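You operate a simulated robot arm through the tools that you are given. There is no shell and no other tool.

You are at the controls of a simulated two-armed robot. One attempt, no reset.

## Task
Swap the inky blue numbering head for the one that counts as the head card says.
Fine: the press stays locked; leave the blue one on the ledge and the clamp tight again. Set down upright: blue numbering head.

Only the result counts: the job must be done as asked and must still hold three seconds after the hand-in. Knocking over, shifting, dropping, spilling or breaking anything else fails it.

## Robot
Two 7-joint arms with two-finger parallel grippers on one trunk that stands fixed in place. Base frame: the origin is at the foot of the trunk, x ahead of it, y to its left, z up; the work surface is at about z = 64. Lengths are in cm, angles in rad, forces in N, time in s.
The left shoulder is at [8, 13.1, 94.7], the right one opposite. With the tool pointing down near the work surface each hand reaches from about 36 to 84 cm from the base axis, measured 20 degrees to its own side. Payload 1.57 kg a hand.
Tool frame (each hand has its own): the origin (TCP) lies between the finger pads and is the grasp point; the fingertips stand 3 cm ahead of it; z points along the fingers, y is the line along which they close. Largest opening 11 cm; finger width 2.4, thickness 1.2; the body of the gripper, 4.8 by 11.2 cm, starts 7.8 cm behind the TCP.
Orientation is told as [roll, pitch, yaw] about the base's x, y, z axes, in that order, counted from this pose: with the fingers straight down and closing along the base's y, the tool's x points along the base's -x, its y along +y and its z along -z.

## Interface
- The arms move only by the tool arm_command. It takes "left_moves", "right_moves" or both (then of equal length, played together; a hand with none holds still); each is a list of rows, each an object (a shift or turn left out is 0, a gripper value left out holds the last) with "delta_pos": the shift along the tool's x, y, z in units of 40 mm (1.0 is 40 mm), a list of three; "dr": the turn, a rotation vector about the tool's x, y, z in units of 5 degrees (1.0 is 5 degrees), a list of three; "grip": the closure in counts, from 0 (fully open) to 255 (shut). In form: [{"delta_pos": [dx, dy, dz], "dr": [ax, ay, az], "grip": grip}, ...]. A call has 1 to 20 rows; each row shifts and turns the commanded pose from where the row before left it, along the tool's axes as they then stand. A call with a number of a shift or a turn outside -1 to 1 is refused whole. Rows are played at 5 a second. More than 5 cm and 0.15 rad between two rows, or a gripper value outside its range, and nothing of the call is played. A pose out of reach is approached as far as the arm can. The call stops where the force on the tool passes 40 N (or 10 N more than at its start, if that is more) or the arm is blocked; 0.2 s more then pass. Each finger travels about 10.8 cm/s and halts on what it meets, pressing with about 29 N; the grip force reading is that of the motor and also rises with nothing between the fingers. The clock runs only during rows and for 0.2 s after the last one: add rows that do not move to give the fingers time. It gives the time, the measured TCP pose, the force on the tool (base axes), the opening and the grip force at its end, in the units of the frame above (readings bear some noise), with the torque about the TCP (base axes, N m) and any sound that the robot's microphone picked up.
- Cameras (640 x 400 px; columns grow to the right, rows downward): "scene" is now at [-5.17, -0.02, 141.26]; the picture's right is [-0.01, -1.00, 0.00], its down [-0.62, 0.01, -0.78] and it looks along [0.78, -0.01, -0.62] (base axes); focal length 321 px, centre (320, 200). "left" rides on the left gripper at [7, -1.6, -14.1] in its tool frame; the picture's right is [0.23, 0.97, 0.00], its down [-0.86, 0.20, -0.48] and it looks along [-0.47, 0.11, 0.88] (tool axes); focal length 222 px, centre (320, 200). "right" rides on the right gripper at [7, 1.6, -14.1] in its tool frame; the picture's right is [-0.23, 0.97, 0.00], its down [-0.86, -0.20, -0.48] and it looks along [-0.47, -0.11, 0.88] (tool axes); focal length 222 px, centre (320, 200). There is no depth. A picture from a camera that has moved, and an enlarged one, comes with that camera's place and axes in the base frame and with its lens.
- grab_frame(camera): a new picture of that camera. The clock stands still meanwhile.
- pan_tilt(pan, tilt): turns the head with the scene camera to pan (to the left, within 1.902 rad either way) and tilt (down, from -0.506 to 1.204), counted from straight ahead of the robot. It gives what a move gives.
- close_up(camera, box): a new picture of the part [left, top, right, bottom] of that camera's present view, enlarged. The clock stands still meanwhile.
- hand_in(): hands the job in; it is judged then, once.

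Places have to be worked out from the pictures, the camera data and where the tool is seen. Open the grippers and draw the arms clear of the work before you hand the job in, unless the task says otherwise.

The tools are called after ">>>" by a JSON object that holds its "op" and its "data". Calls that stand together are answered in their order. arm_command: Moves the arms, as the interface text tells. Its arguments: {"type":"object","properties":{"left_moves":{"type":"array","items":{"type":"object","properties":{"delta_pos":{"type":"array","items":{"type":"number"}},"dr":{"type":"array","items":{"type":"number"}},"grip":{"type":"number"}}}},"right_moves":{"type":"array","items":{"type":"object","properties":{"delta_pos":{"type":"array","items":{"type":"number"}},"dr":{"type":"array","items":{"type":"number"}},"grip":{"type":"number"}}}}},"required":[]} The other tools are called the same way: pan_tilt (pan, tilt) turns the head that bears the scene camera; grab_frame (camera) takes a picture; close_up (camera, box) takes an enlarged picture of a part of a camera's view; hand_in () hands the job in.

At the start:

```text
time: 0.0
left_position: [49.27, 13.95, 119.22]
left_ee_rot: [-0.001, -0.001, 0.0]
left_ft_force: [0.0, -0.3, 0.0]
left_wrist_torque: [-0.01, 0.0, -0.01]
left_grip_width: 11.01
left_grasp_force: 0.1
right_position: [55.68, -30.74, 113.16]
right_ee_rot: [0.001, -0.001, 0.0]
right_ft_force: [0.0, 0.4, -0.2]
right_wrist_torque: [-0.01, 0.01, 0.01]
right_grip_width: 10.98
right_grasp_force: 0.1
head pan, tilt: [-0.01, 0.672]
```

scene: 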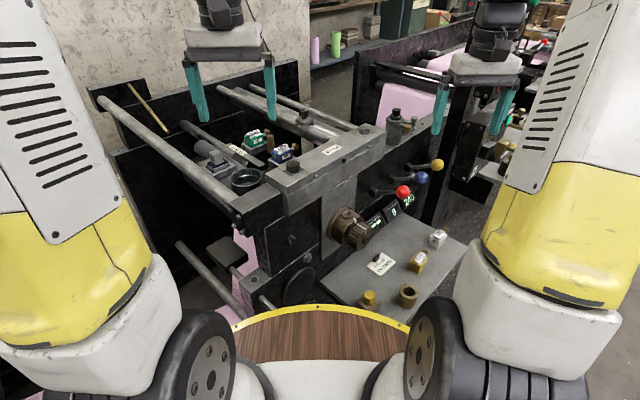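
right: 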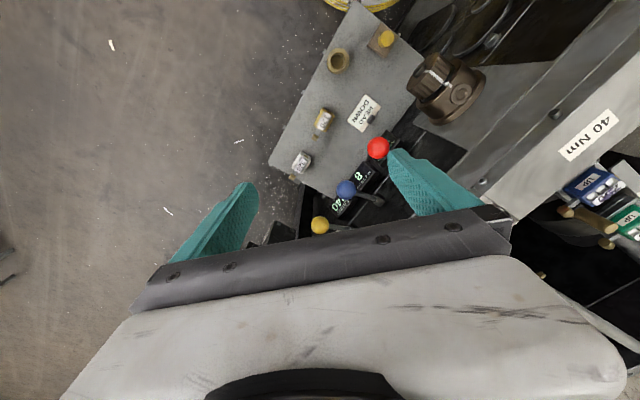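
left: 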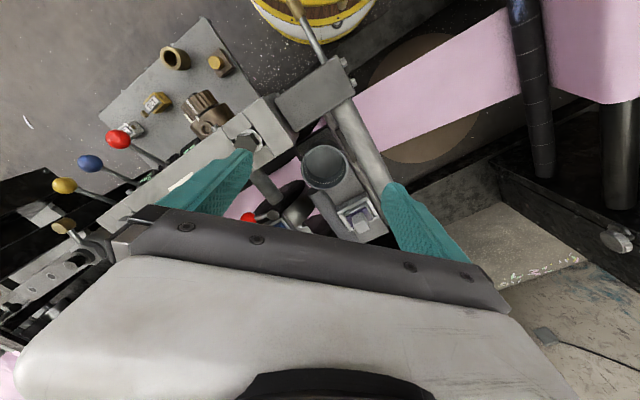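

I'll start by looking more closely at the scene: the press, the ledge, and the head card.

>>> {"op": "close_up", "data": {"camera": "scene", "box": [200, 100, 360, 200]}}

>>> {"op": "close_up", "data": {"camera": "scene", "box": [310, 150, 470, 320]}}

>>> {"op": "close_up", "data": {"camera": "right", "box": [260, 20, 440, 240]}}

>>> {"op": "close_up", "data": {"camera": "left", "box": [220, 100, 420, 240]}}

```text
4.00 times, centred on (280, 150) of scene
camera zoom: at [-5.17, -0.02, 141.26], right [-0.01, -1.0, 0.0], down [-0.62, 0.01, -0.78], along [0.78, -0.01, -0.62], focal length 1282 px, centre (480, 400)
```

zoom: 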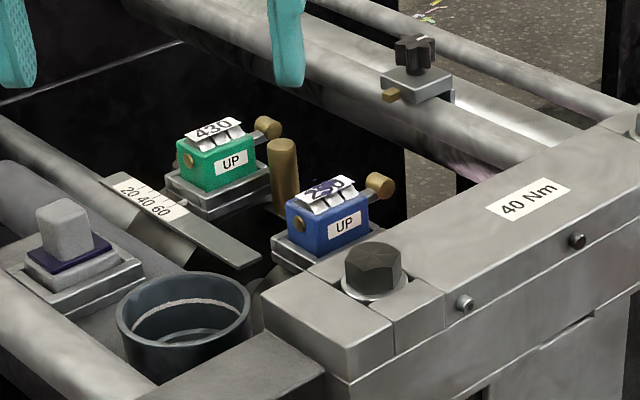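

```text
2.35 times, centred on (390, 235) of scene
camera zoom: at [-5.17, -0.02, 141.26], right [-0.01, -1.0, 0.0], down [-0.62, 0.01, -0.78], along [0.78, -0.01, -0.62], focal length 754 px, centre (155, 118)
```

zoom: 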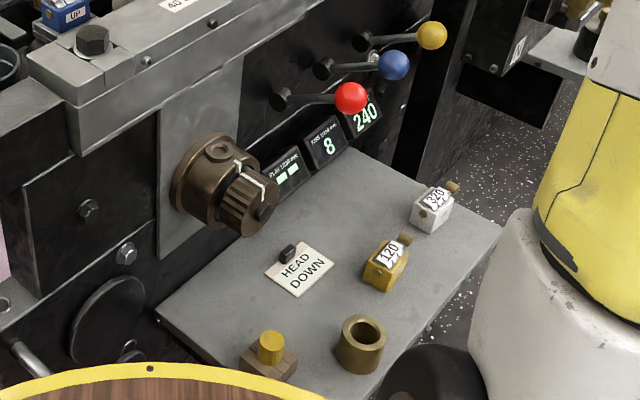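

```text
1.82 times, centred on (350, 130) of right
camera zoom: at [48.74, -29.02, 127.24], right [0.23, 0.97, 0.0], down [0.86, -0.2, 0.48], along [0.47, -0.11, -0.88], focal length 404 px, centre (266, 327)
```

zoom: 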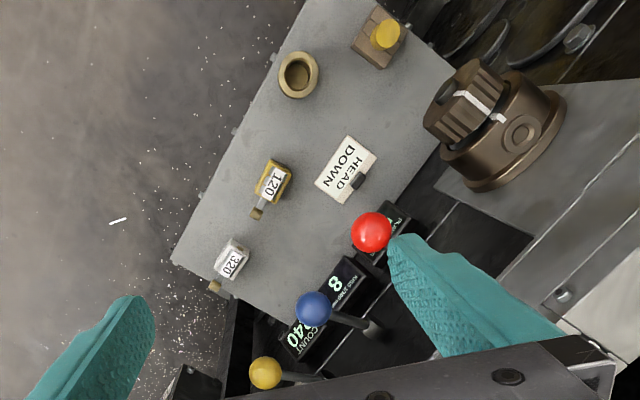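

```text
2.86 times, centred on (320, 170) of left
camera zoom: at [42.18, 12.54, 133.41], right [-0.23, 0.97, 0.0], down [0.86, 0.2, 0.48], along [0.47, 0.11, -0.88], focal length 635 px, centre (320, 286)
```

zoom: 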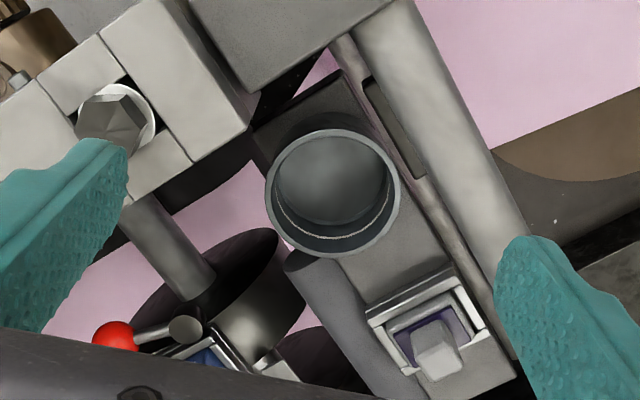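

The card reads "HEAD DOWN". I'll zoom in on the ledge heads to look for their UP/DOWN labels, and on the area around the blue head's clamp.

>>> {"op": "close_up", "data": {"camera": "scene", "box": [395, 220, 459, 280]}}

>>> {"op": "close_up", "data": {"camera": "scene", "box": [255, 125, 325, 185]}}

>>> {"op": "close_up", "data": {"camera": "scene", "box": [340, 240, 430, 320]}}

>>> {"op": "close_up", "data": {"camera": "right", "box": [540, 140, 640, 260]}}

>>> {"op": "close_up", "data": {"camera": "right", "box": [280, 90, 350, 180]}}

>>> {"op": "close_up", "data": {"camera": "scene", "box": [360, 100, 450, 220]}}

```text
6.67 times, centred on (427, 250) of scene
camera zoom: at [-5.17, -0.02, 141.26], right [-0.01, -1.0, 0.0], down [-0.62, 0.01, -0.78], along [0.78, -0.01, -0.62], focal length 2137 px, centre (-393, -133)
```

zoom: 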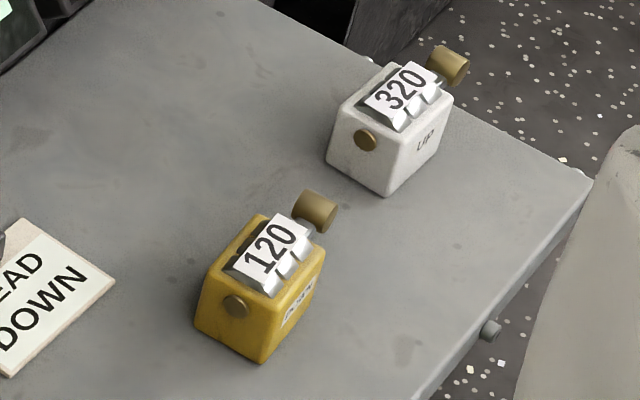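

```text
6.67 times, centred on (290, 155) of scene
camera zoom: at [-5.17, -0.02, 141.26], right [-0.01, -1.0, 0.0], down [-0.62, 0.01, -0.78], along [0.78, -0.01, -0.62], focal length 2137 px, centre (520, 500)
```

zoom: 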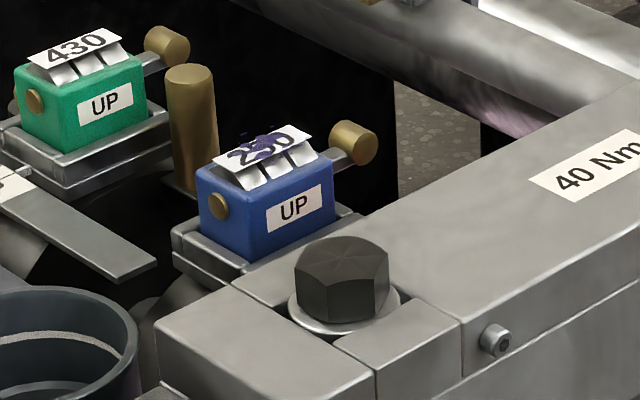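

```text
5.00 times, centred on (385, 280) of scene
camera zoom: at [-5.17, -0.02, 141.26], right [-0.01, -1.0, 0.0], down [-0.62, 0.01, -0.78], along [0.78, -0.01, -0.62], focal length 1603 px, centre (-5, -200)
```

zoom: 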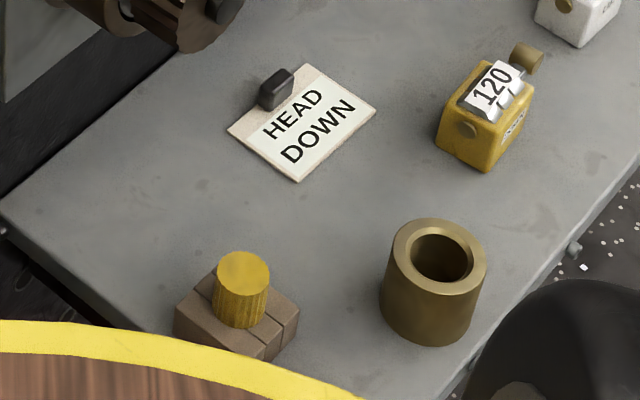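

```text
3.33 times, centred on (590, 200) of right
camera zoom: at [48.74, -29.02, 127.24], right [0.23, 0.97, 0.0], down [0.86, -0.2, 0.48], along [0.47, -0.11, -0.88], focal length 740 px, centre (-580, 200)
```

zoom: 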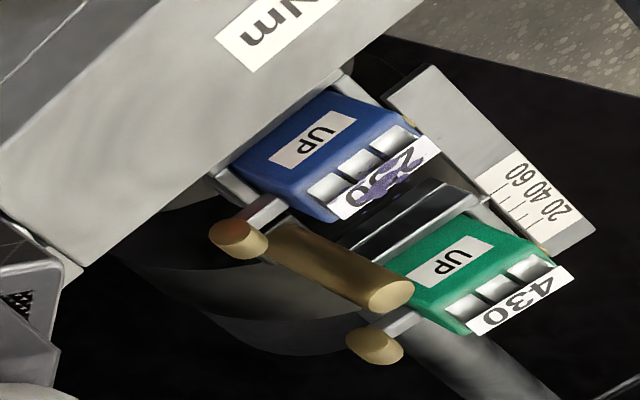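

```text
4.44 times, centred on (315, 135) of right
camera zoom: at [48.74, -29.02, 127.24], right [0.23, 0.97, 0.0], down [0.86, -0.2, 0.48], along [0.47, -0.11, -0.88], focal length 987 px, centre (342, 489)
```

zoom: 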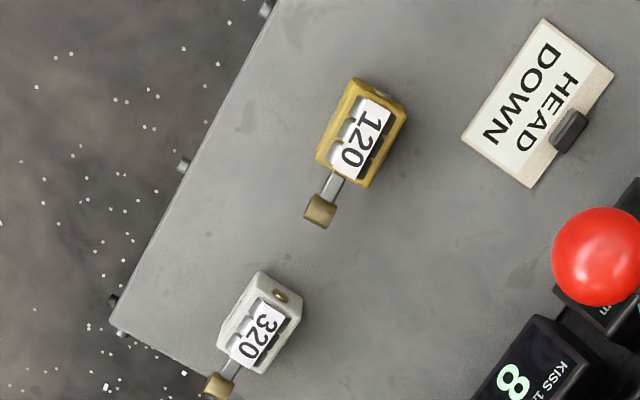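

```text
3.33 times, centred on (405, 160) of scene
camera zoom: at [-5.17, -0.02, 141.26], right [-0.01, -1.0, 0.0], down [-0.62, 0.01, -0.78], along [0.78, -0.01, -0.62], focal length 1069 px, centre (37, 333)
```

zoom: 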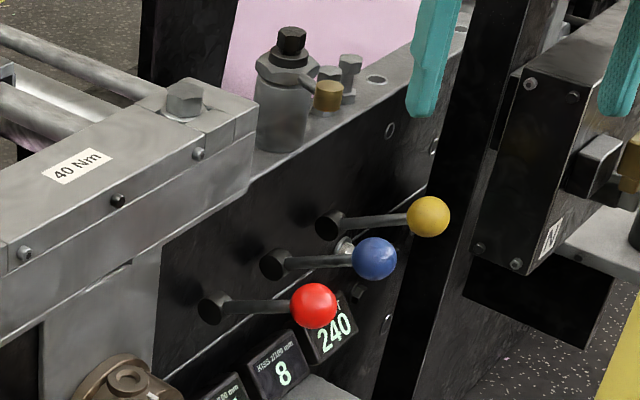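

The white head reads UP and the gold one appears to read DOWN. I place the blue head near [72, 8.4, 95]. There is also a red-ball lever near it, seen only by the left camera, so I'll move the left hand (high, about z=119) over it for a better view.

>>> {"op": "arm_command", "data": {"left_moves": [{"delta_pos": [-1, -0.2, 0]}, {"delta_pos": [-1, -0.2, 0]}, {"delta_pos": [-1, -0.2, 0]}, {"delta_pos": [-1, -0.2, 0]}, {"delta_pos": [-0.5, -0.2, 0]}, {"delta_pos": [0, 0, 0]}]}}

>>> {"op": "grab_frame", "data": {"camera": "left"}}

```text
time: 1.4
left_position: [67.35, 10.03, 119.13]
left_ee_rot: [0.0, 0.0, 0.0]
left_ft_force: [0.1, 0.4, -0.2]
left_wrist_torque: [-0.03, -0.02, -0.01]
left_grip_width: 10.97
left_grasp_force: 0.1
right_position: [55.67, -30.85, 113.15]
right_ee_rot: [0.001, 0.0, 0.002]
right_ft_force: [0.5, 0.2, -0.8]
right_wrist_torque: [0.0, 0.02, 0.01]
right_grip_width: 10.98
right_grasp_force: 0.0
head pan, tilt: [-0.01, 0.672]
```

```text
taken
camera left: at [60.25, 8.53, 133.29], right [-0.23, 0.97, 0.0], down [0.86, 0.2, 0.48], along [0.47, 0.11, -0.88], focal length 222 px, centre (320, 200)
```

left: 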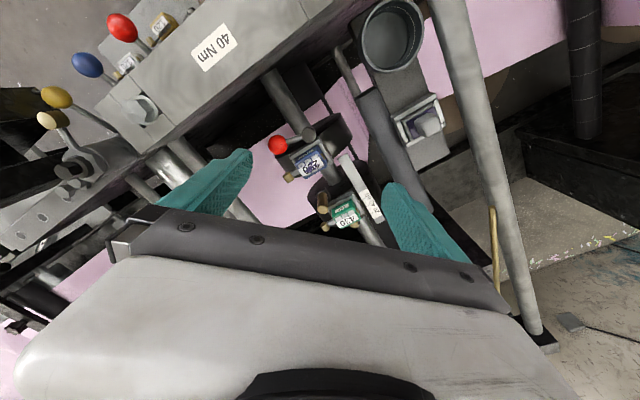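

>>> {"op": "close_up", "data": {"camera": "left", "box": [240, 100, 400, 240]}}

>>> {"op": "close_up", "data": {"camera": "left", "box": [20, 0, 260, 200]}}

```text
2.86 times, centred on (320, 170) of left
camera zoom: at [60.25, 8.53, 133.29], right [-0.23, 0.97, 0.0], down [0.86, 0.2, 0.48], along [0.47, 0.11, -0.88], focal length 635 px, centre (320, 286)
```

zoom: 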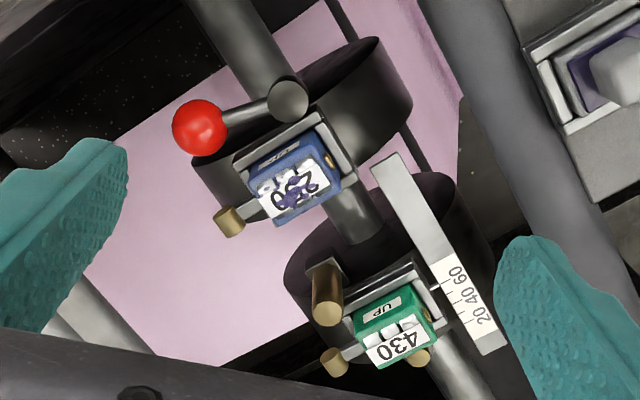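

```text
2.00 times, centred on (140, 100) of left
camera zoom: at [60.25, 8.53, 133.29], right [-0.23, 0.97, 0.0], down [0.86, 0.2, 0.48], along [0.47, 0.11, -0.88], focal length 444 px, centre (680, 400)
```

zoom: 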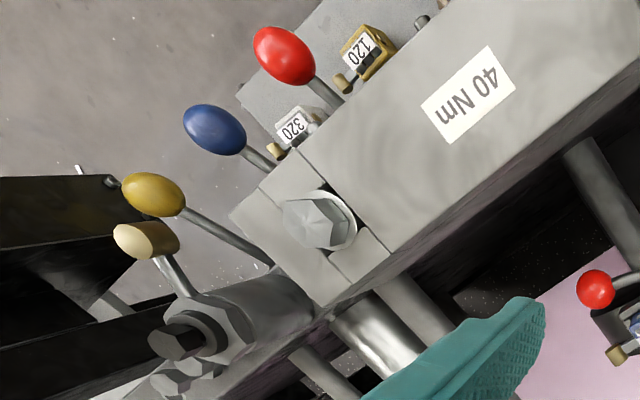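

The press runs at 45° to the base, and a red-ball lever stands beside the blue head's saddle, which looks like its clamp. I'll lower the left hand by about 8 cm (fingertips still above the beam top, about z=104) for a closer view.

>>> {"op": "arm_command", "data": {"left_moves": [{"delta_pos": [0, 0, 1]}, {"delta_pos": [0, 0, 1]}, {"delta_pos": [0, 0, 0]}]}}

>>> {"op": "close_up", "data": {"camera": "left", "box": [220, 80, 420, 240]}}

>>> {"op": "grab_frame", "data": {"camera": "scene"}}

```text
time: 2.2
left_position: [67.18, 10.11, 111.2]
left_ee_rot: [-0.001, 0.0, -0.001]
left_ft_force: [0.0, 1.1, -0.6]
left_wrist_torque: [0.01, -0.04, 0.01]
left_grip_width: 11.0
left_grasp_force: 0.1
right_position: [55.75, -30.74, 113.06]
right_ee_rot: [0.001, 0.0, 0.001]
right_ft_force: [0.5, 0.7, -0.6]
right_wrist_torque: [-0.03, 0.02, 0.01]
right_grip_width: 11.02
right_grasp_force: 0.1
head pan, tilt: [-0.01, 0.672]
```

```text
2.50 times, centred on (320, 160) of left
camera zoom: at [60.14, 8.63, 125.33], right [-0.23, 0.97, 0.0], down [0.86, 0.2, 0.48], along [0.47, 0.11, -0.88], focal length 555 px, centre (320, 300)
```

zoom: 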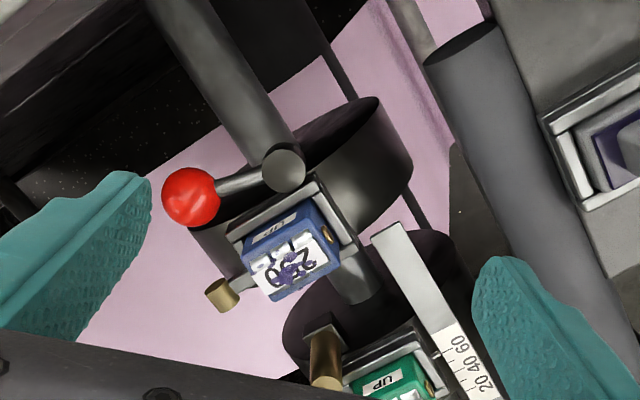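

```text
taken
```

scene: 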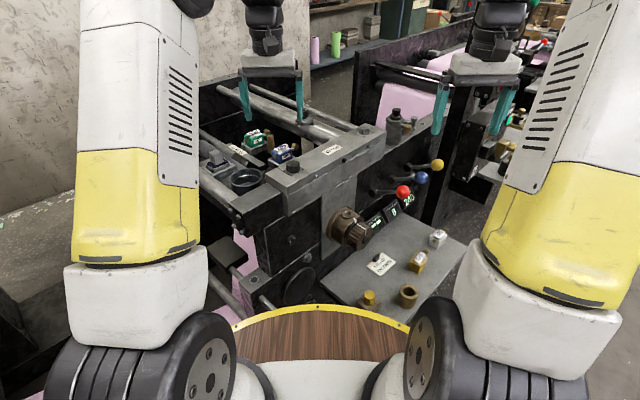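

The lever's pivot post sits on the near side of the blue head. I'll yaw the left tool by −45° to line it up with the press and look along the beam direction.

>>> {"op": "arm_command", "data": {"left_moves": [{"dr": [0, 0, 1]}, {"dr": [0, 0, 1]}, {"dr": [0, 0, 1]}, {"dr": [0, 0, 1]}, {"dr": [0, 0, 1]}, {"dr": [0, 0, 1]}, {"dr": [0, 0, 1]}, {"dr": [0, 0, 1]}, {"dr": [0, 0, 1]}, {"dr": [0, 0, 0]}]}}

>>> {"op": "grab_frame", "data": {"camera": "left"}}

>>> {"op": "close_up", "data": {"camera": "left", "box": [240, 100, 420, 240]}}

```text
time: 4.4
left_position: [67.29, 10.04, 111.31]
left_ee_rot: [0.001, 0.0, -0.787]
left_ft_force: [-0.5, -1.1, 0.6]
left_wrist_torque: [-0.01, -0.04, -0.02]
left_grip_width: 10.98
left_grasp_force: 0.1
right_position: [55.65, -30.79, 113.04]
right_ee_rot: [-0.001, -0.001, 0.0]
right_ft_force: [0.5, -0.4, -0.2]
right_wrist_torque: [-0.01, 0.0, -0.01]
right_grip_width: 11.01
right_grasp_force: 0.0
head pan, tilt: [-0.01, 0.672]
```

```text
taken
camera left: at [61.1, 13.97, 125.36], right [0.53, 0.85, 0.0], down [0.75, -0.46, 0.48], along [0.41, -0.25, -0.88], focal length 222 px, centre (320, 200)
```

left: 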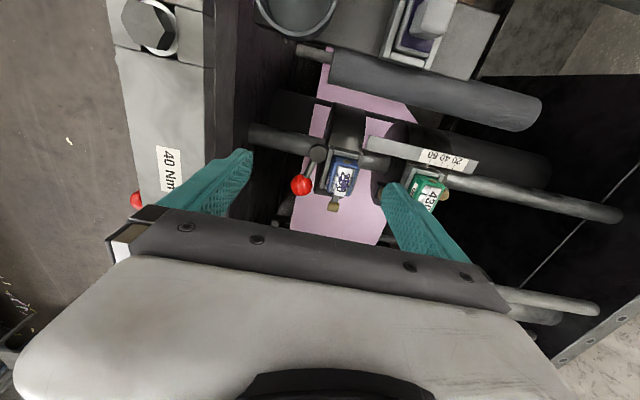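

```text
2.86 times, centred on (330, 170) of left
camera zoom: at [61.1, 13.97, 125.36], right [0.53, 0.85, 0.0], down [0.75, -0.46, 0.48], along [0.41, -0.25, -0.88], focal length 635 px, centre (291, 286)
```

zoom: 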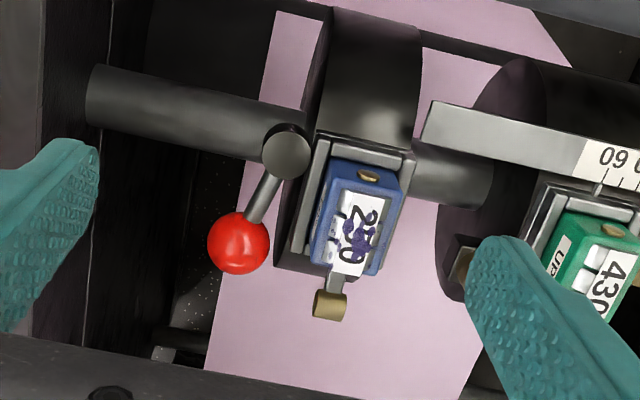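

The readings put the red ball at about [72.5, 3.5, 92.3], its pivot post at [69.6, 8.5, 91.5], and the blue head's centre at about [73.5, 9.9, 95.5], with its knob pointing along (0.7, −0.7). Next I'll yaw the right hand +45° and lower it above the ledge to read the gold head's label (gold is near [58.5, −30.2, 68]).

>>> {"op": "arm_command", "data": {"right_moves": [{"dr": [0, 0, -1], "delta_pos": [0, 0, 0.6]}, {"dr": [0, 0, -1], "delta_pos": [0, 0, 0.6]}, {"dr": [0, 0, -1], "delta_pos": [0, 0, 0.6]}, {"dr": [0, 0, -1], "delta_pos": [0, 0, 0.6]}, {"dr": [0, 0, -1], "delta_pos": [0, 0, 0.6]}, {"dr": [0, 0, -1], "delta_pos": [0, 0, 0.6]}, {"dr": [0, 0, -1], "delta_pos": [0, 0, 0.6]}, {"dr": [0, 0, -1], "delta_pos": [0, 0, 0.6]}, {"dr": [0, 0, -1], "delta_pos": [0, 0, 0]}, {"dr": [0, 0, 0], "delta_pos": [0, 0, 0]}]}}

>>> {"op": "grab_frame", "data": {"camera": "right"}}

>>> {"op": "close_up", "data": {"camera": "right", "box": [240, 80, 400, 200]}}

```text
time: 6.6
left_position: [67.25, 9.98, 111.31]
left_ee_rot: [0.0, 0.0, -0.786]
left_ft_force: [0.4, -0.3, -0.6]
left_wrist_torque: [-0.01, 0.01, 0.0]
left_grip_width: 11.0
left_grasp_force: 0.1
right_position: [55.71, -30.87, 93.86]
right_ee_rot: [-0.001, 0.001, 0.787]
right_ft_force: [-0.4, -0.4, 0.3]
right_wrist_torque: [-0.01, 0.0, 0.0]
right_grip_width: 11.0
right_grasp_force: 0.1
head pan, tilt: [-0.01, 0.672]
```

```text
taken
camera right: at [49.64, -34.43, 108.03], right [-0.53, 0.85, 0.0], down [0.75, 0.46, 0.48], along [0.41, 0.25, -0.88], focal length 222 px, centre (320, 200)
```

right: 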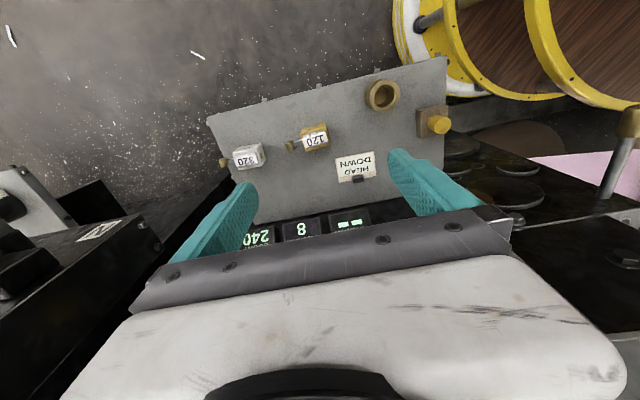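

```text
3.33 times, centred on (320, 140) of right
camera zoom: at [49.64, -34.43, 108.03], right [-0.53, 0.85, 0.0], down [0.75, 0.46, 0.48], along [0.41, 0.25, -0.88], focal length 740 px, centre (320, 400)
```

zoom: 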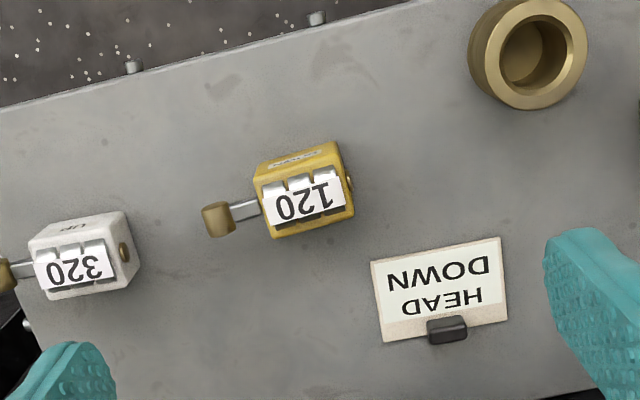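

Zooming tighter on the gold and white labels to confirm which one counts down.

>>> {"op": "close_up", "data": {"camera": "right", "box": [295, 110, 335, 150]}}

>>> {"op": "close_up", "data": {"camera": "scene", "box": [405, 242, 445, 282]}}

```text
10.00 times, centred on (315, 130) of right
camera zoom: at [49.64, -34.43, 108.03], right [-0.53, 0.85, 0.0], down [0.75, 0.46, 0.48], along [0.41, 0.25, -0.88], focal length 2221 px, centre (370, 900)
```

zoom: 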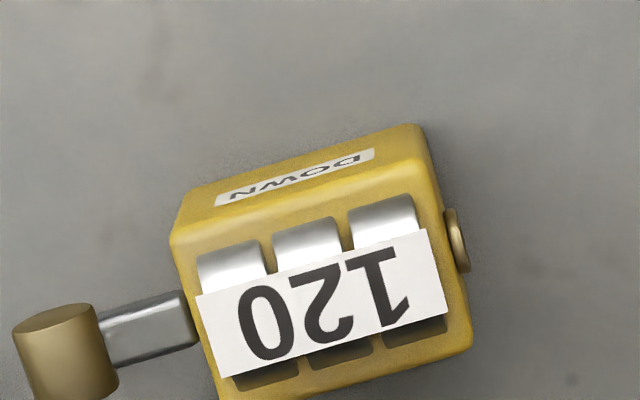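

```text
10.00 times, centred on (425, 262) of scene
camera zoom: at [-5.16, -0.02, 141.26], right [-0.01, -1.0, 0.0], down [-0.62, 0.01, -0.78], along [0.78, -0.01, -0.62], focal length 3206 px, centre (-730, -420)
```

zoom: 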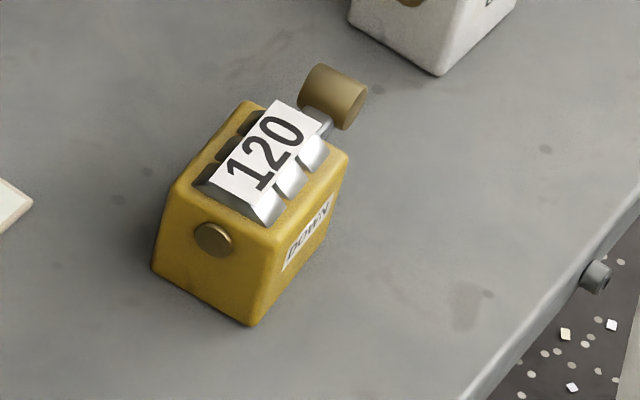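

Gold is confirmed as DOWN, so it's the one to fit. I'll retract the left hand along the beam and up, and raise the right hand, then bring the right camera over the beam to inspect the clamp from the front.

>>> {"op": "arm_command", "data": {"left_moves": [{"delta_pos": [0.5, 0, -0.8]}, {"delta_pos": [1, 0, -0.6]}, {"delta_pos": [1, 0, -0.4]}, {"delta_pos": [1, 0, 0]}, {"delta_pos": [1, 0, 0]}, {"delta_pos": [1, 0, 0]}], "right_moves": [{"delta_pos": [0, 0, -1]}, {"delta_pos": [0, 0, -1]}, {"delta_pos": [0, 0, -1]}, {"delta_pos": [0, 0, -1]}, {"delta_pos": [0, 0, -1]}, {"delta_pos": [0, 0, 0]}]}}

>>> {"op": "arm_command", "data": {"right_moves": [{"delta_pos": [-0.96, 0.4, 0]}, {"delta_pos": [-0.96, 0.4, 0]}, {"delta_pos": [-0.96, 0.4, 0]}, {"delta_pos": [-0.96, 0.4, 0]}, {"delta_pos": [-0.96, 0.4, 0]}, {"delta_pos": [-0.96, 0.4, 0]}, {"delta_pos": [-0.96, 0.4, 0]}, {"delta_pos": [-0.96, 0.4, 0]}, {"delta_pos": [-0.5, 0.3, 0]}, {"delta_pos": [0, 0, 0]}]}}

>>> {"op": "grab_frame", "data": {"camera": "right"}}

>>> {"op": "grab_frame", "data": {"camera": "scene"}}

```text
time: 8.0
left_position: [51.59, 25.55, 118.44]
left_ee_rot: [-0.002, 0.0, -0.787]
left_ft_force: [0.3, 0.4, 0.4]
left_wrist_torque: [0.03, 0.03, 0.0]
left_grip_width: 10.97
left_grasp_force: 0.0
right_position: [55.73, -30.88, 114.1]
right_ee_rot: [-0.001, 0.001, 0.785]
right_ft_force: [0.9, -1.4, -0.5]
right_wrist_torque: [0.06, 0.04, -0.02]
right_grip_width: 10.96
right_grasp_force: 0.2
head pan, tilt: [-0.01, 0.672]
```

```text
time: 10.2
left_position: [51.83, 25.59, 118.43]
left_ee_rot: [0.0, 0.0, -0.786]
left_ft_force: [0.0, -0.1, -1.2]
left_wrist_torque: [0.0, 0.0, -0.01]
left_grip_width: 11.01
left_grasp_force: 0.2
right_position: [68.9, 2.29, 113.82]
right_ee_rot: [0.001, 0.0, 0.786]
right_ft_force: [0.2, -0.5, -1.2]
right_wrist_torque: [0.01, -0.01, 0.01]
right_grip_width: 10.98
right_grasp_force: 0.0
head pan, tilt: [-0.01, 0.672]
```

```text
taken
camera right: at [62.86, -1.43, 128.01], right [-0.53, 0.85, 0.0], down [0.75, 0.46, 0.48], along [0.41, 0.25, -0.88], focal length 222 px, centre (320, 200)
```

right: 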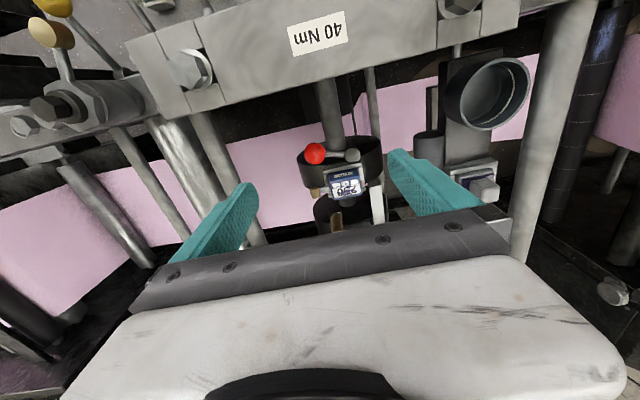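

```text
taken
```

scene: 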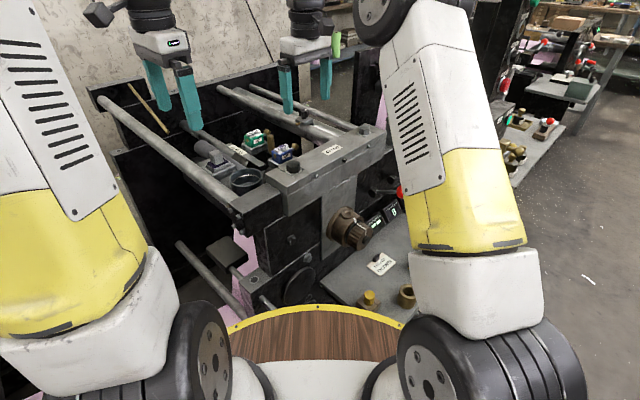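

>>> {"op": "close_up", "data": {"camera": "right", "box": [280, 120, 400, 220]}}

>>> {"op": "close_up", "data": {"camera": "scene", "box": [220, 115, 320, 185]}}

```text
4.00 times, centred on (340, 170) of right
camera zoom: at [62.86, -1.43, 128.01], right [-0.53, 0.85, 0.0], down [0.75, 0.46, 0.48], along [0.41, 0.25, -0.88], focal length 888 px, centre (240, 320)
```

zoom: 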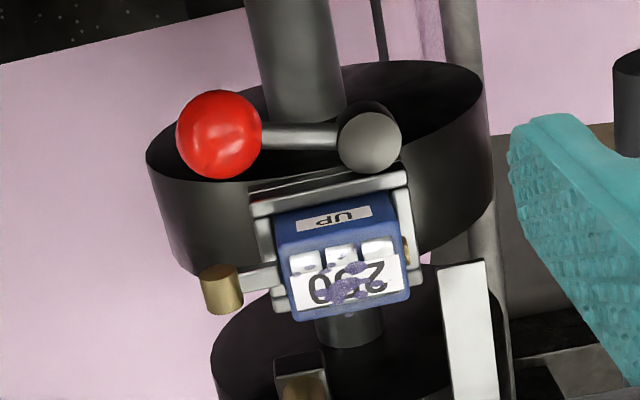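

```text
5.71 times, centred on (270, 150) of scene
camera zoom: at [-5.16, 0.0, 141.26], right [-0.01, -1.0, 0.0], down [-0.62, 0.01, -0.78], along [0.78, -0.01, -0.62], focal length 1832 px, centre (606, 486)
```

zoom: 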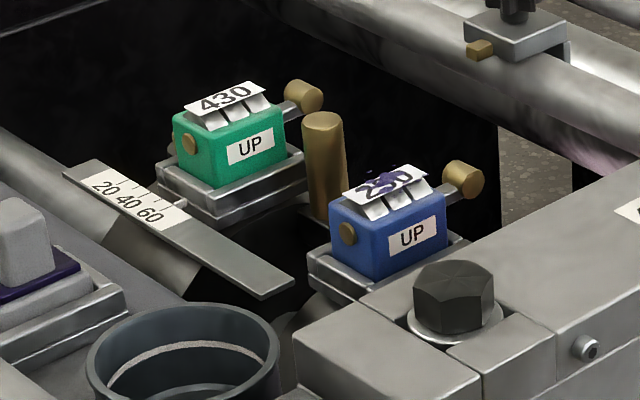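

Triangulating from the new view: red ball [72.5, 3.4, 92.2], pivot post [69.4, 8.7, 92.6], and lever about 6 cm long and horizontal. I make the blue head's centre about [73.2, 9.7], floor at about z=93.8, and the gold head about [58.2, −30.2] on the ledge at z≈65. I'll send the right hand back over the ledge side so the left hand can work the lever.

>>> {"op": "arm_command", "data": {"right_moves": [{"delta_pos": [0.96, -0.4, 0]}, {"delta_pos": [0.96, -0.4, 0]}, {"delta_pos": [0.96, -0.4, 0]}, {"delta_pos": [0.96, -0.4, 0]}, {"delta_pos": [0.96, -0.4, 0]}, {"delta_pos": [0.96, -0.4, 0]}, {"delta_pos": [0.96, -0.4, 0]}, {"delta_pos": [0.96, -0.4, 0]}, {"delta_pos": [0.5, -0.3, 0]}, {"delta_pos": [0, 0, 0]}]}}

>>> {"op": "arm_command", "data": {"left_moves": [{"delta_pos": [-0.95, 0, 0]}, {"delta_pos": [-0.95, 0, 0]}, {"delta_pos": [-0.95, 0, 0]}, {"delta_pos": [-0.95, 0, 0]}, {"delta_pos": [-0.95, 0, 0]}, {"delta_pos": [-0.95, 0, 0]}, {"delta_pos": [-0.95, 0, 0]}, {"delta_pos": [-0.95, 0, 0]}, {"dr": [0, 0, 1]}, {"dr": [0, 0, 1]}, {"dr": [0, 0, 1]}, {"dr": [0, 0, 1]}, {"dr": [0, 0, 1]}, {"dr": [0, 0, 1]}, {"dr": [0, 0, 1]}, {"dr": [0, 0, 1]}, {"dr": [0, 0, 1], "grip": 148}, {"grip": 148}, {"grip": 148}], "right_moves": [{"dr": [0, 0, 1]}, {"dr": [0, 0, 1]}, {"dr": [0, 0, 1]}, {"dr": [0, 0, 1]}, {"dr": [0, 0, 1]}, {"dr": [0, 0, 1]}, {"dr": [0, 0, 1]}, {"dr": [0, 0, 1]}, {"dr": [0, 0, 1]}, {"dr": [0, 0, 1]}, {"dr": [0, 0, 1]}, {"dr": [0, 0, 1]}, {"dr": [0, 0, 1]}, {"dr": [0, 0, 1]}, {"dr": [0, 0, 1]}, {"dr": [0, 0, 1]}, {"dr": [0, 0, 1]}, {"dr": [0, 0, 1]}, {"dr": [0, 0, 0]}]}}

>>> {"op": "grab_frame", "data": {"camera": "left"}}

>>> {"op": "grab_frame", "data": {"camera": "scene"}}

>>> {"op": "grab_frame", "data": {"camera": "right"}}

```text
time: 12.4
left_position: [51.67, 25.59, 118.49]
left_ee_rot: [0.001, 0.002, -0.785]
left_ft_force: [0.4, -0.8, -0.5]
left_wrist_torque: [0.0, -0.02, 0.0]
left_grip_width: 11.01
left_grasp_force: 0.0
right_position: [55.69, -30.79, 113.98]
right_ee_rot: [-0.001, -0.001, 0.784]
right_ft_force: [-0.6, -0.4, 0.1]
right_wrist_torque: [0.02, -0.02, 0.03]
right_grip_width: 11.0
right_grasp_force: 0.0
head pan, tilt: [-0.01, 0.672]
```

```text
time: 16.4
left_position: [73.24, 4.08, 118.45]
left_ee_rot: [0.0, 0.001, -1.574]
left_ft_force: [-0.6, -0.5, 0.1]
left_wrist_torque: [0.03, -0.01, -0.01]
left_grip_width: 4.62
left_grasp_force: 0.0
right_position: [55.83, -30.78, 113.86]
right_ee_rot: [-0.001, 0.001, -0.787]
right_ft_force: [0.0, 0.6, -0.1]
right_wrist_torque: [0.02, -0.01, 0.0]
right_grip_width: 10.99
right_grasp_force: 0.1
head pan, tilt: [-0.01, 0.672]
```

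```text
taken
camera left: at [71.49, 11.18, 132.61], right [0.97, 0.23, 0.0], down [0.2, -0.86, 0.48], along [0.11, -0.47, -0.88], focal length 222 px, centre (320, 200)
```

left: 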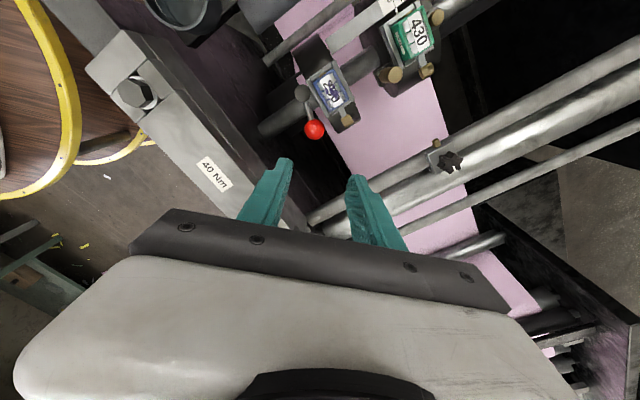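

```text
taken
```

scene: 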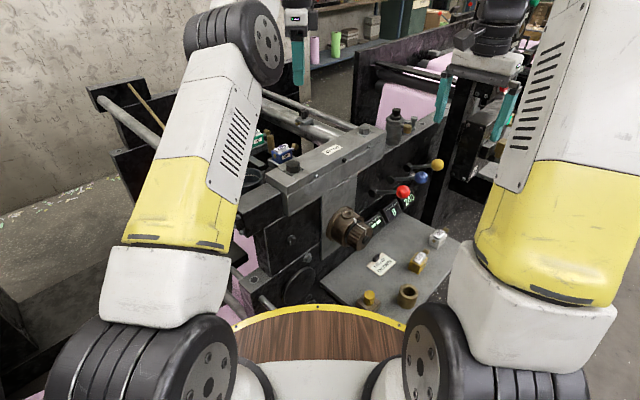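

```text
taken
camera right: at [51.92, -24.54, 128.01], right [0.85, 0.53, 0.0], down [0.46, -0.75, 0.48], along [0.25, -0.41, -0.88], focal length 222 px, centre (320, 200)
```

right: 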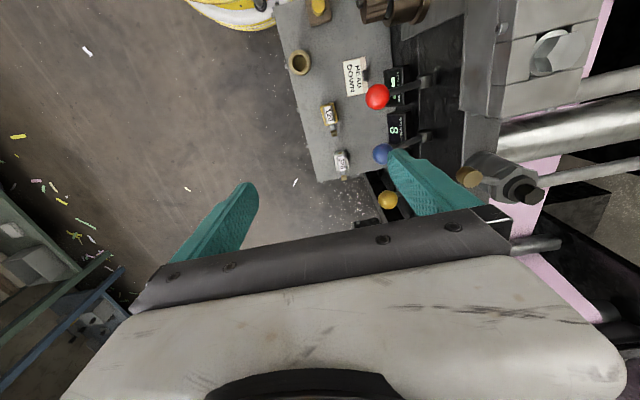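

The left hand is now above the ball with closing along base x. I'll take a close look before descending.

>>> {"op": "close_up", "data": {"camera": "left", "box": [250, 50, 410, 170]}}

```text
3.33 times, centred on (330, 110) of left
camera zoom: at [71.49, 11.18, 132.61], right [0.97, 0.23, 0.0], down [0.2, -0.86, 0.48], along [0.11, -0.47, -0.88], focal length 740 px, centre (287, 500)
```

zoom: 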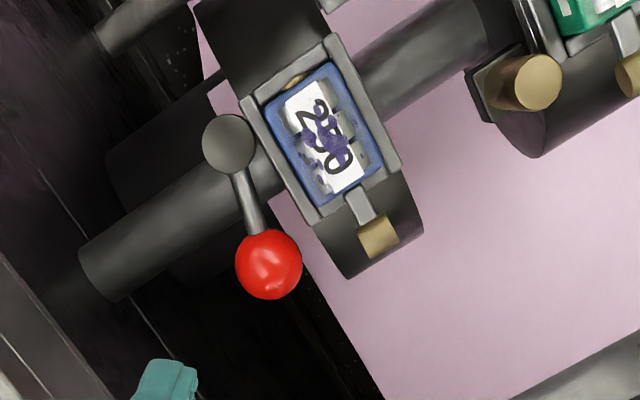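

From above, the ball sits at about [72.45, 3.4] and the brass post by the green head is well clear. I'll align and descend to z≈100 with the fingers opened 4.6 cm, then check.

>>> {"op": "arm_command", "data": {"left_moves": [{"delta_pos": [-0.18, -0.2, 0.9]}, {"delta_pos": [0, 0, 0.95]}, {"delta_pos": [0, 0, 0.95]}, {"delta_pos": [0, 0, 0.95]}, {"delta_pos": [0, 0, 0.86]}, {"delta_pos": [0, 0, 0]}, {"delta_pos": [0, 0, 0]}]}}

>>> {"op": "grab_frame", "data": {"camera": "left"}}

>>> {"op": "close_up", "data": {"camera": "left", "box": [240, 80, 400, 240]}}

```text
time: 18.0
left_position: [72.33, 3.36, 99.91]
left_ee_rot: [0.0, 0.0, -1.571]
left_ft_force: [0.6, 0.1, 0.8]
left_wrist_torque: [-0.01, -0.01, -0.03]
left_grip_width: 4.62
left_grasp_force: 0.0
right_position: [55.6, -30.84, 113.8]
right_ee_rot: [0.001, 0.0, -0.782]
right_ft_force: [-0.3, 0.1, -0.7]
right_wrist_torque: [0.0, -0.02, 0.03]
right_grip_width: 11.0
right_grasp_force: 0.0
head pan, tilt: [-0.01, 0.672]
```

```text
taken
camera left: at [70.7, 10.47, 114.1], right [0.97, 0.23, 0.0], down [0.2, -0.86, 0.48], along [0.11, -0.47, -0.88], focal length 222 px, centre (320, 200)
```

left: 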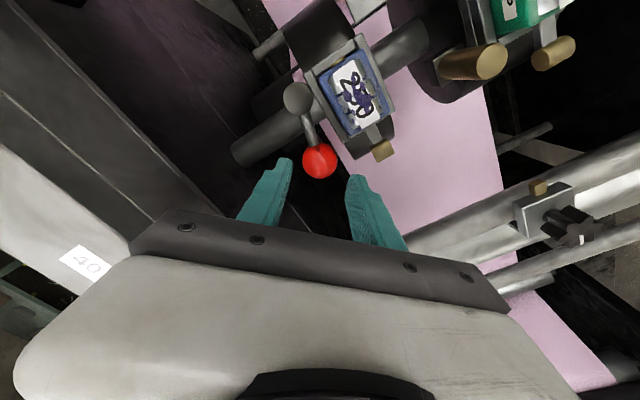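

```text
2.50 times, centred on (320, 160) of left
camera zoom: at [70.7, 10.47, 114.1], right [0.97, 0.23, 0.0], down [0.2, -0.86, 0.48], along [0.11, -0.47, -0.88], focal length 555 px, centre (320, 300)
```

zoom: 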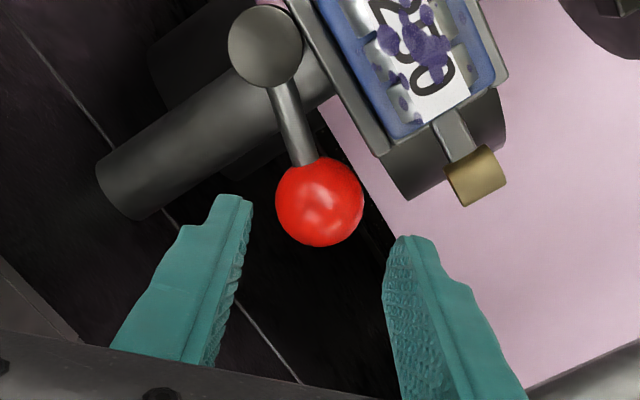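

The ball is centred between the fingers (ball ≈ [72.4, 3.3, 92.2]). I'll descend to z≈94 so the tips sit about 1.2 cm below the ball's equator.

>>> {"op": "arm_command", "data": {"left_moves": [{"delta_pos": [0, 0, 0.5]}, {"delta_pos": [0, 0, 0.5]}, {"delta_pos": [0, 0, 0.5]}, {"delta_pos": [0, 0, 0]}, {"delta_pos": [0, 0, 0]}]}}

>>> {"op": "close_up", "data": {"camera": "left", "box": [240, 60, 400, 240]}}

```text
time: 19.2
left_position: [72.4, 3.41, 93.92]
left_ee_rot: [0.001, 0.001, -1.57]
left_ft_force: [-0.8, 0.0, 0.5]
left_wrist_torque: [0.01, 0.02, -0.01]
left_grip_width: 4.63
left_grasp_force: 0.0
right_position: [55.83, -30.85, 113.86]
right_ee_rot: [0.001, 0.002, -0.786]
right_ft_force: [0.2, 0.5, 0.1]
right_wrist_torque: [0.0, -0.01, 0.01]
right_grip_width: 10.98
right_grasp_force: 0.0
head pan, tilt: [-0.01, 0.672]
```

```text
2.22 times, centred on (320, 150) of left
camera zoom: at [70.7, 10.46, 108.08], right [0.97, 0.23, 0.0], down [0.2, -0.86, 0.48], along [0.11, -0.47, -0.88], focal length 494 px, centre (320, 311)
```

zoom: 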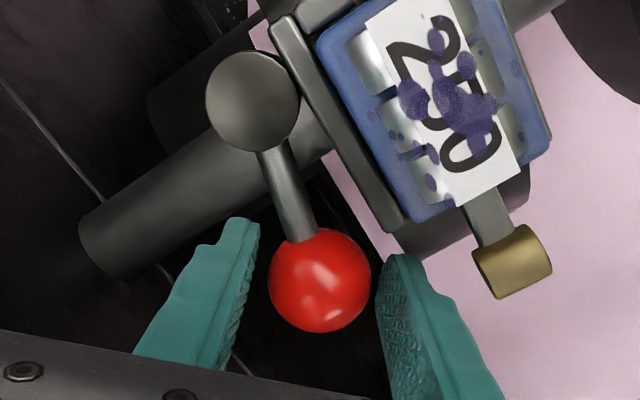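

The fingers straddle the ball cleanly. Closing on it now.

>>> {"op": "arm_command", "data": {"left_moves": [{"grip": 200}, {"grip": 200}, {"grip": 200}, {"grip": 200}]}}

```text
time: 20.2
left_position: [72.36, 3.32, 93.99]
left_ee_rot: [0.001, 0.001, -1.57]
left_ft_force: [-0.2, 0.1, -0.5]
left_wrist_torque: [0.03, -0.02, -0.04]
left_grip_width: 3.54
left_grasp_force: 43.0
right_position: [55.81, -30.83, 113.96]
right_ee_rot: [0.0, 0.0, -0.786]
right_ft_force: [-0.6, -0.5, 0.5]
right_wrist_torque: [0.0, 0.02, -0.01]
right_grip_width: 10.99
right_grasp_force: 0.0
head pan, tilt: [-0.01, 0.672]
```

Ball held (3.54 cm diameter). I'll ease it along the first few degrees of the arc about the post, toward −x, and watch the force.

>>> {"op": "arm_command", "data": {"left_moves": [{"delta_pos": [-0.05, -0.1, 0]}, {"delta_pos": [-0.05, -0.1, 0]}, {"delta_pos": [0, 0, 0]}]}}

>>> {"op": "close_up", "data": {"camera": "left", "box": [240, 60, 400, 240]}}

```text
time: 21.0
left_position: [71.62, 2.91, 94.0]
left_ee_rot: [0.001, 0.0, -1.57]
left_ft_force: [10.9, 2.4, 0.0]
left_wrist_torque: [-0.34, -0.22, -0.46]
left_grip_width: 3.54
left_grasp_force: 42.3
right_position: [55.82, -30.74, 113.79]
right_ee_rot: [0.001, -0.001, -0.786]
right_ft_force: [0.0, 0.3, 0.2]
right_wrist_torque: [0.01, 0.01, -0.01]
right_grip_width: 11.02
right_grasp_force: 0.1
head pan, tilt: [-0.01, 0.672]
```

```text
2.22 times, centred on (320, 150) of left
camera zoom: at [69.96, 10.06, 108.14], right [0.97, 0.23, 0.0], down [0.2, -0.86, 0.48], along [0.11, -0.47, -0.88], focal length 494 px, centre (320, 311)
```

zoom: 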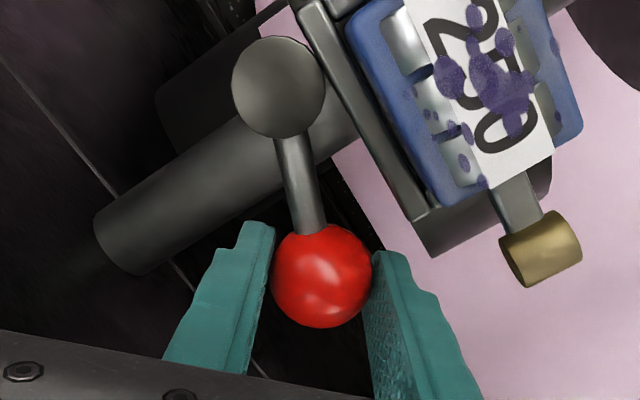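

The lever follows with about 11 N of drag. I'll continue along the arc.

>>> {"op": "arm_command", "data": {"left_moves": [{"delta_pos": [-0.0675, -0.2025, 0]}, {"delta_pos": [-0.0375, -0.2125, 0]}, {"delta_pos": [-0.0075, -0.2125, 0]}, {"delta_pos": [0, 0, 0]}]}}

>>> {"op": "close_up", "data": {"camera": "left", "box": [240, 60, 400, 240]}}

```text
time: 22.0
left_position: [69.03, 2.43, 93.99]
left_ee_rot: [0.001, 0.001, -1.571]
left_ft_force: [8.7, -1.0, 12.6]
left_wrist_torque: [-0.22, -0.29, -0.51]
left_grip_width: 3.55
left_grasp_force: 42.4
right_position: [55.69, -30.8, 113.92]
right_ee_rot: [0.0, 0.0, -0.785]
right_ft_force: [-0.1, 0.0, 0.1]
right_wrist_torque: [-0.01, 0.01, 0.01]
right_grip_width: 11.01
right_grasp_force: 0.1
head pan, tilt: [-0.01, 0.672]
```

```text
2.22 times, centred on (320, 150) of left
camera zoom: at [67.37, 9.59, 108.21], right [0.97, 0.23, 0.0], down [0.2, -0.85, 0.48], along [0.11, -0.47, -0.88], focal length 494 px, centre (320, 311)
```

zoom: 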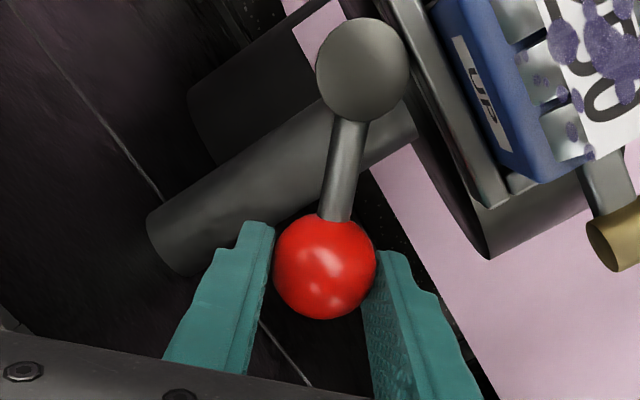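

The rotation works, but the vertical reaction rose to +12.6 N, so the ball is rising slightly. I'll follow it up a little as I continue.

>>> {"op": "arm_command", "data": {"left_moves": [{"delta_pos": [0.0225, -0.215, -0.06]}, {"delta_pos": [0.0525, -0.2075, -0.04]}, {"delta_pos": [0, 0, 0]}]}}

>>> {"op": "close_up", "data": {"camera": "left", "box": [240, 60, 400, 240]}}

```text
time: 22.8
left_position: [67.21, 2.96, 94.02]
left_ee_rot: [-0.007, 0.001, -1.57]
left_ft_force: [4.4, -0.4, -25.8]
left_wrist_torque: [-0.44, -0.13, -0.11]
left_grip_width: 3.51
left_grasp_force: 42.4
right_position: [55.89, -30.8, 113.84]
right_ee_rot: [-0.001, 0.0, -0.784]
right_ft_force: [-0.6, 0.6, -0.1]
right_wrist_torque: [0.02, 0.03, 0.01]
right_grip_width: 10.99
right_grasp_force: 0.1
head pan, tilt: [-0.01, 0.672]
```

```text
2.22 times, centred on (320, 150) of left
camera zoom: at [65.67, 9.96, 108.26], right [0.97, 0.23, -0.01], down [0.2, -0.86, 0.48], along [0.1, -0.46, -0.88], focal length 494 px, centre (320, 311)
```

zoom: 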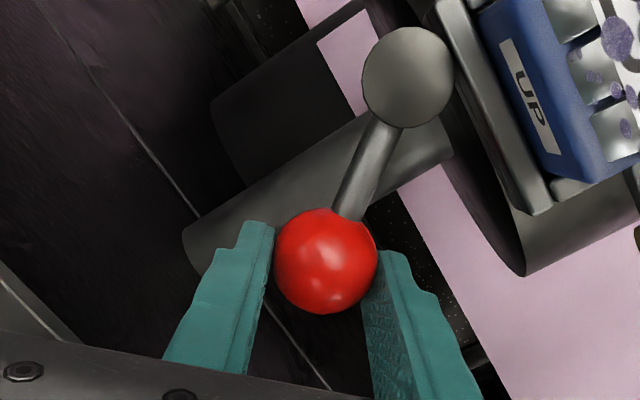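

Over-corrected: the ball stays at nearly the same height, and the vertical force is now −26 N. I'll relax z by 0.25 cm and keep rotating.

>>> {"op": "arm_command", "data": {"left_moves": [{"delta_pos": [0, 0, 0.065]}, {"delta_pos": [0.08, -0.1975, 0]}, {"delta_pos": [0, 0, 0]}]}}

>>> {"op": "close_up", "data": {"camera": "left", "box": [240, 60, 400, 240]}}

```text
time: 23.6
left_position: [66.53, 3.09, 94.13]
left_ee_rot: [0.0, -0.001, -1.572]
left_ft_force: [9.7, 0.1, -17.1]
left_wrist_torque: [-0.55, -0.24, -0.49]
left_grip_width: 3.52
left_grasp_force: 42.4
right_position: [55.7, -30.73, 113.78]
right_ee_rot: [0.001, -0.001, -0.785]
right_ft_force: [-0.6, 0.7, 0.2]
right_wrist_torque: [0.01, 0.04, 0.02]
right_grip_width: 10.99
right_grasp_force: 0.1
head pan, tilt: [-0.01, 0.672]
```

```text
2.22 times, centred on (320, 150) of left
camera zoom: at [64.94, 10.23, 108.27], right [0.97, 0.23, 0.0], down [0.2, -0.86, 0.48], along [0.11, -0.47, -0.88], focal length 494 px, centre (320, 311)
```

zoom: 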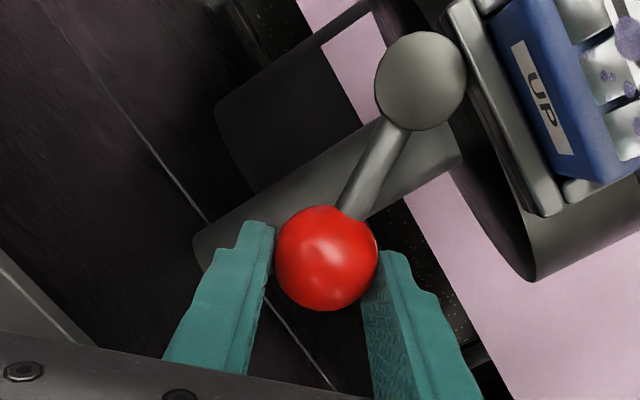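

Lever has turned about 57°. I'll go on with two more steps, turning the hand with the lever and relaxing z slightly.

>>> {"op": "arm_command", "data": {"left_moves": [{"delta_pos": [0.1075, -0.185, 0.03], "dr": [0, 0, 1]}, {"delta_pos": [0.117, -0.181, 0], "dr": [0, 0, 1]}, {"delta_pos": [0, 0, 0]}]}}

>>> {"op": "close_up", "data": {"camera": "left", "box": [240, 60, 400, 240]}}

```text
time: 24.4
left_position: [65.12, 3.84, 94.0]
left_ee_rot: [0.0, -0.002, -1.748]
left_ft_force: [1.8, -13.8, -18.6]
left_wrist_torque: [-1.21, 0.11, 0.0]
left_grip_width: 3.55
left_grasp_force: 42.5
right_position: [55.76, -30.79, 113.76]
right_ee_rot: [0.0, 0.001, -0.785]
right_ft_force: [-0.6, 0.2, -0.2]
right_wrist_torque: [0.03, -0.02, 0.02]
right_grip_width: 11.0
right_grasp_force: 0.0
head pan, tilt: [-0.01, 0.672]
```

```text
2.22 times, centred on (320, 150) of left
camera zoom: at [64.71, 11.15, 108.12], right [1.0, 0.05, 0.0], down [0.05, -0.88, 0.48], along [0.02, -0.48, -0.88], focal length 494 px, centre (320, 311)
```

zoom: 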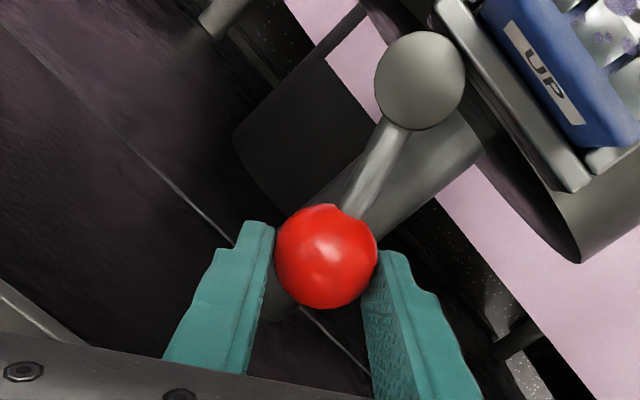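

Lever now points straight away from the saddle (about 72° turned). I'll try one more step to feel for an end stop.

>>> {"op": "arm_command", "data": {"left_moves": [{"delta_pos": [0.1, -0.172, 0.04], "dr": [0, 0, 1]}, {"delta_pos": [0, 0, 0]}]}}

>>> {"op": "close_up", "data": {"camera": "left", "box": [240, 60, 400, 240]}}

```text
time: 25.0
left_position: [64.58, 4.58, 94.0]
left_ee_rot: [0.002, 0.0, -1.834]
left_ft_force: [1.7, -13.1, -8.0]
left_wrist_torque: [-1.13, 0.06, 0.05]
left_grip_width: 3.54
left_grasp_force: 42.3
right_position: [55.73, -30.96, 113.85]
right_ee_rot: [0.0, -0.001, -0.784]
right_ft_force: [0.5, -0.2, -0.2]
right_wrist_torque: [0.02, 0.01, 0.02]
right_grip_width: 11.01
right_grasp_force: 0.0
head pan, tilt: [-0.01, 0.672]
```

```text
2.22 times, centred on (320, 150) of left
camera zoom: at [64.76, 11.82, 108.1], right [1.0, -0.03, 0.0], down [-0.03, -0.88, 0.48], along [-0.02, -0.48, -0.88], focal length 494 px, centre (320, 311)
```

zoom: 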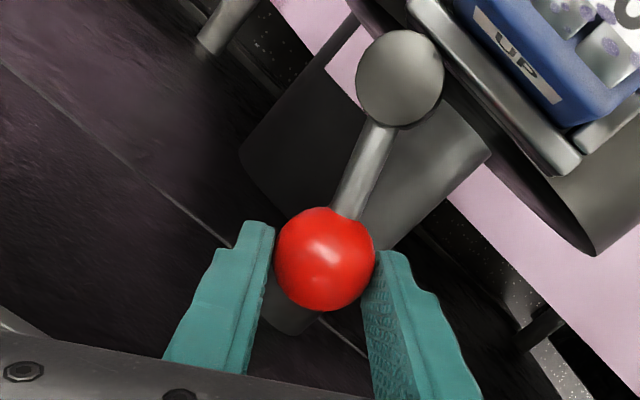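

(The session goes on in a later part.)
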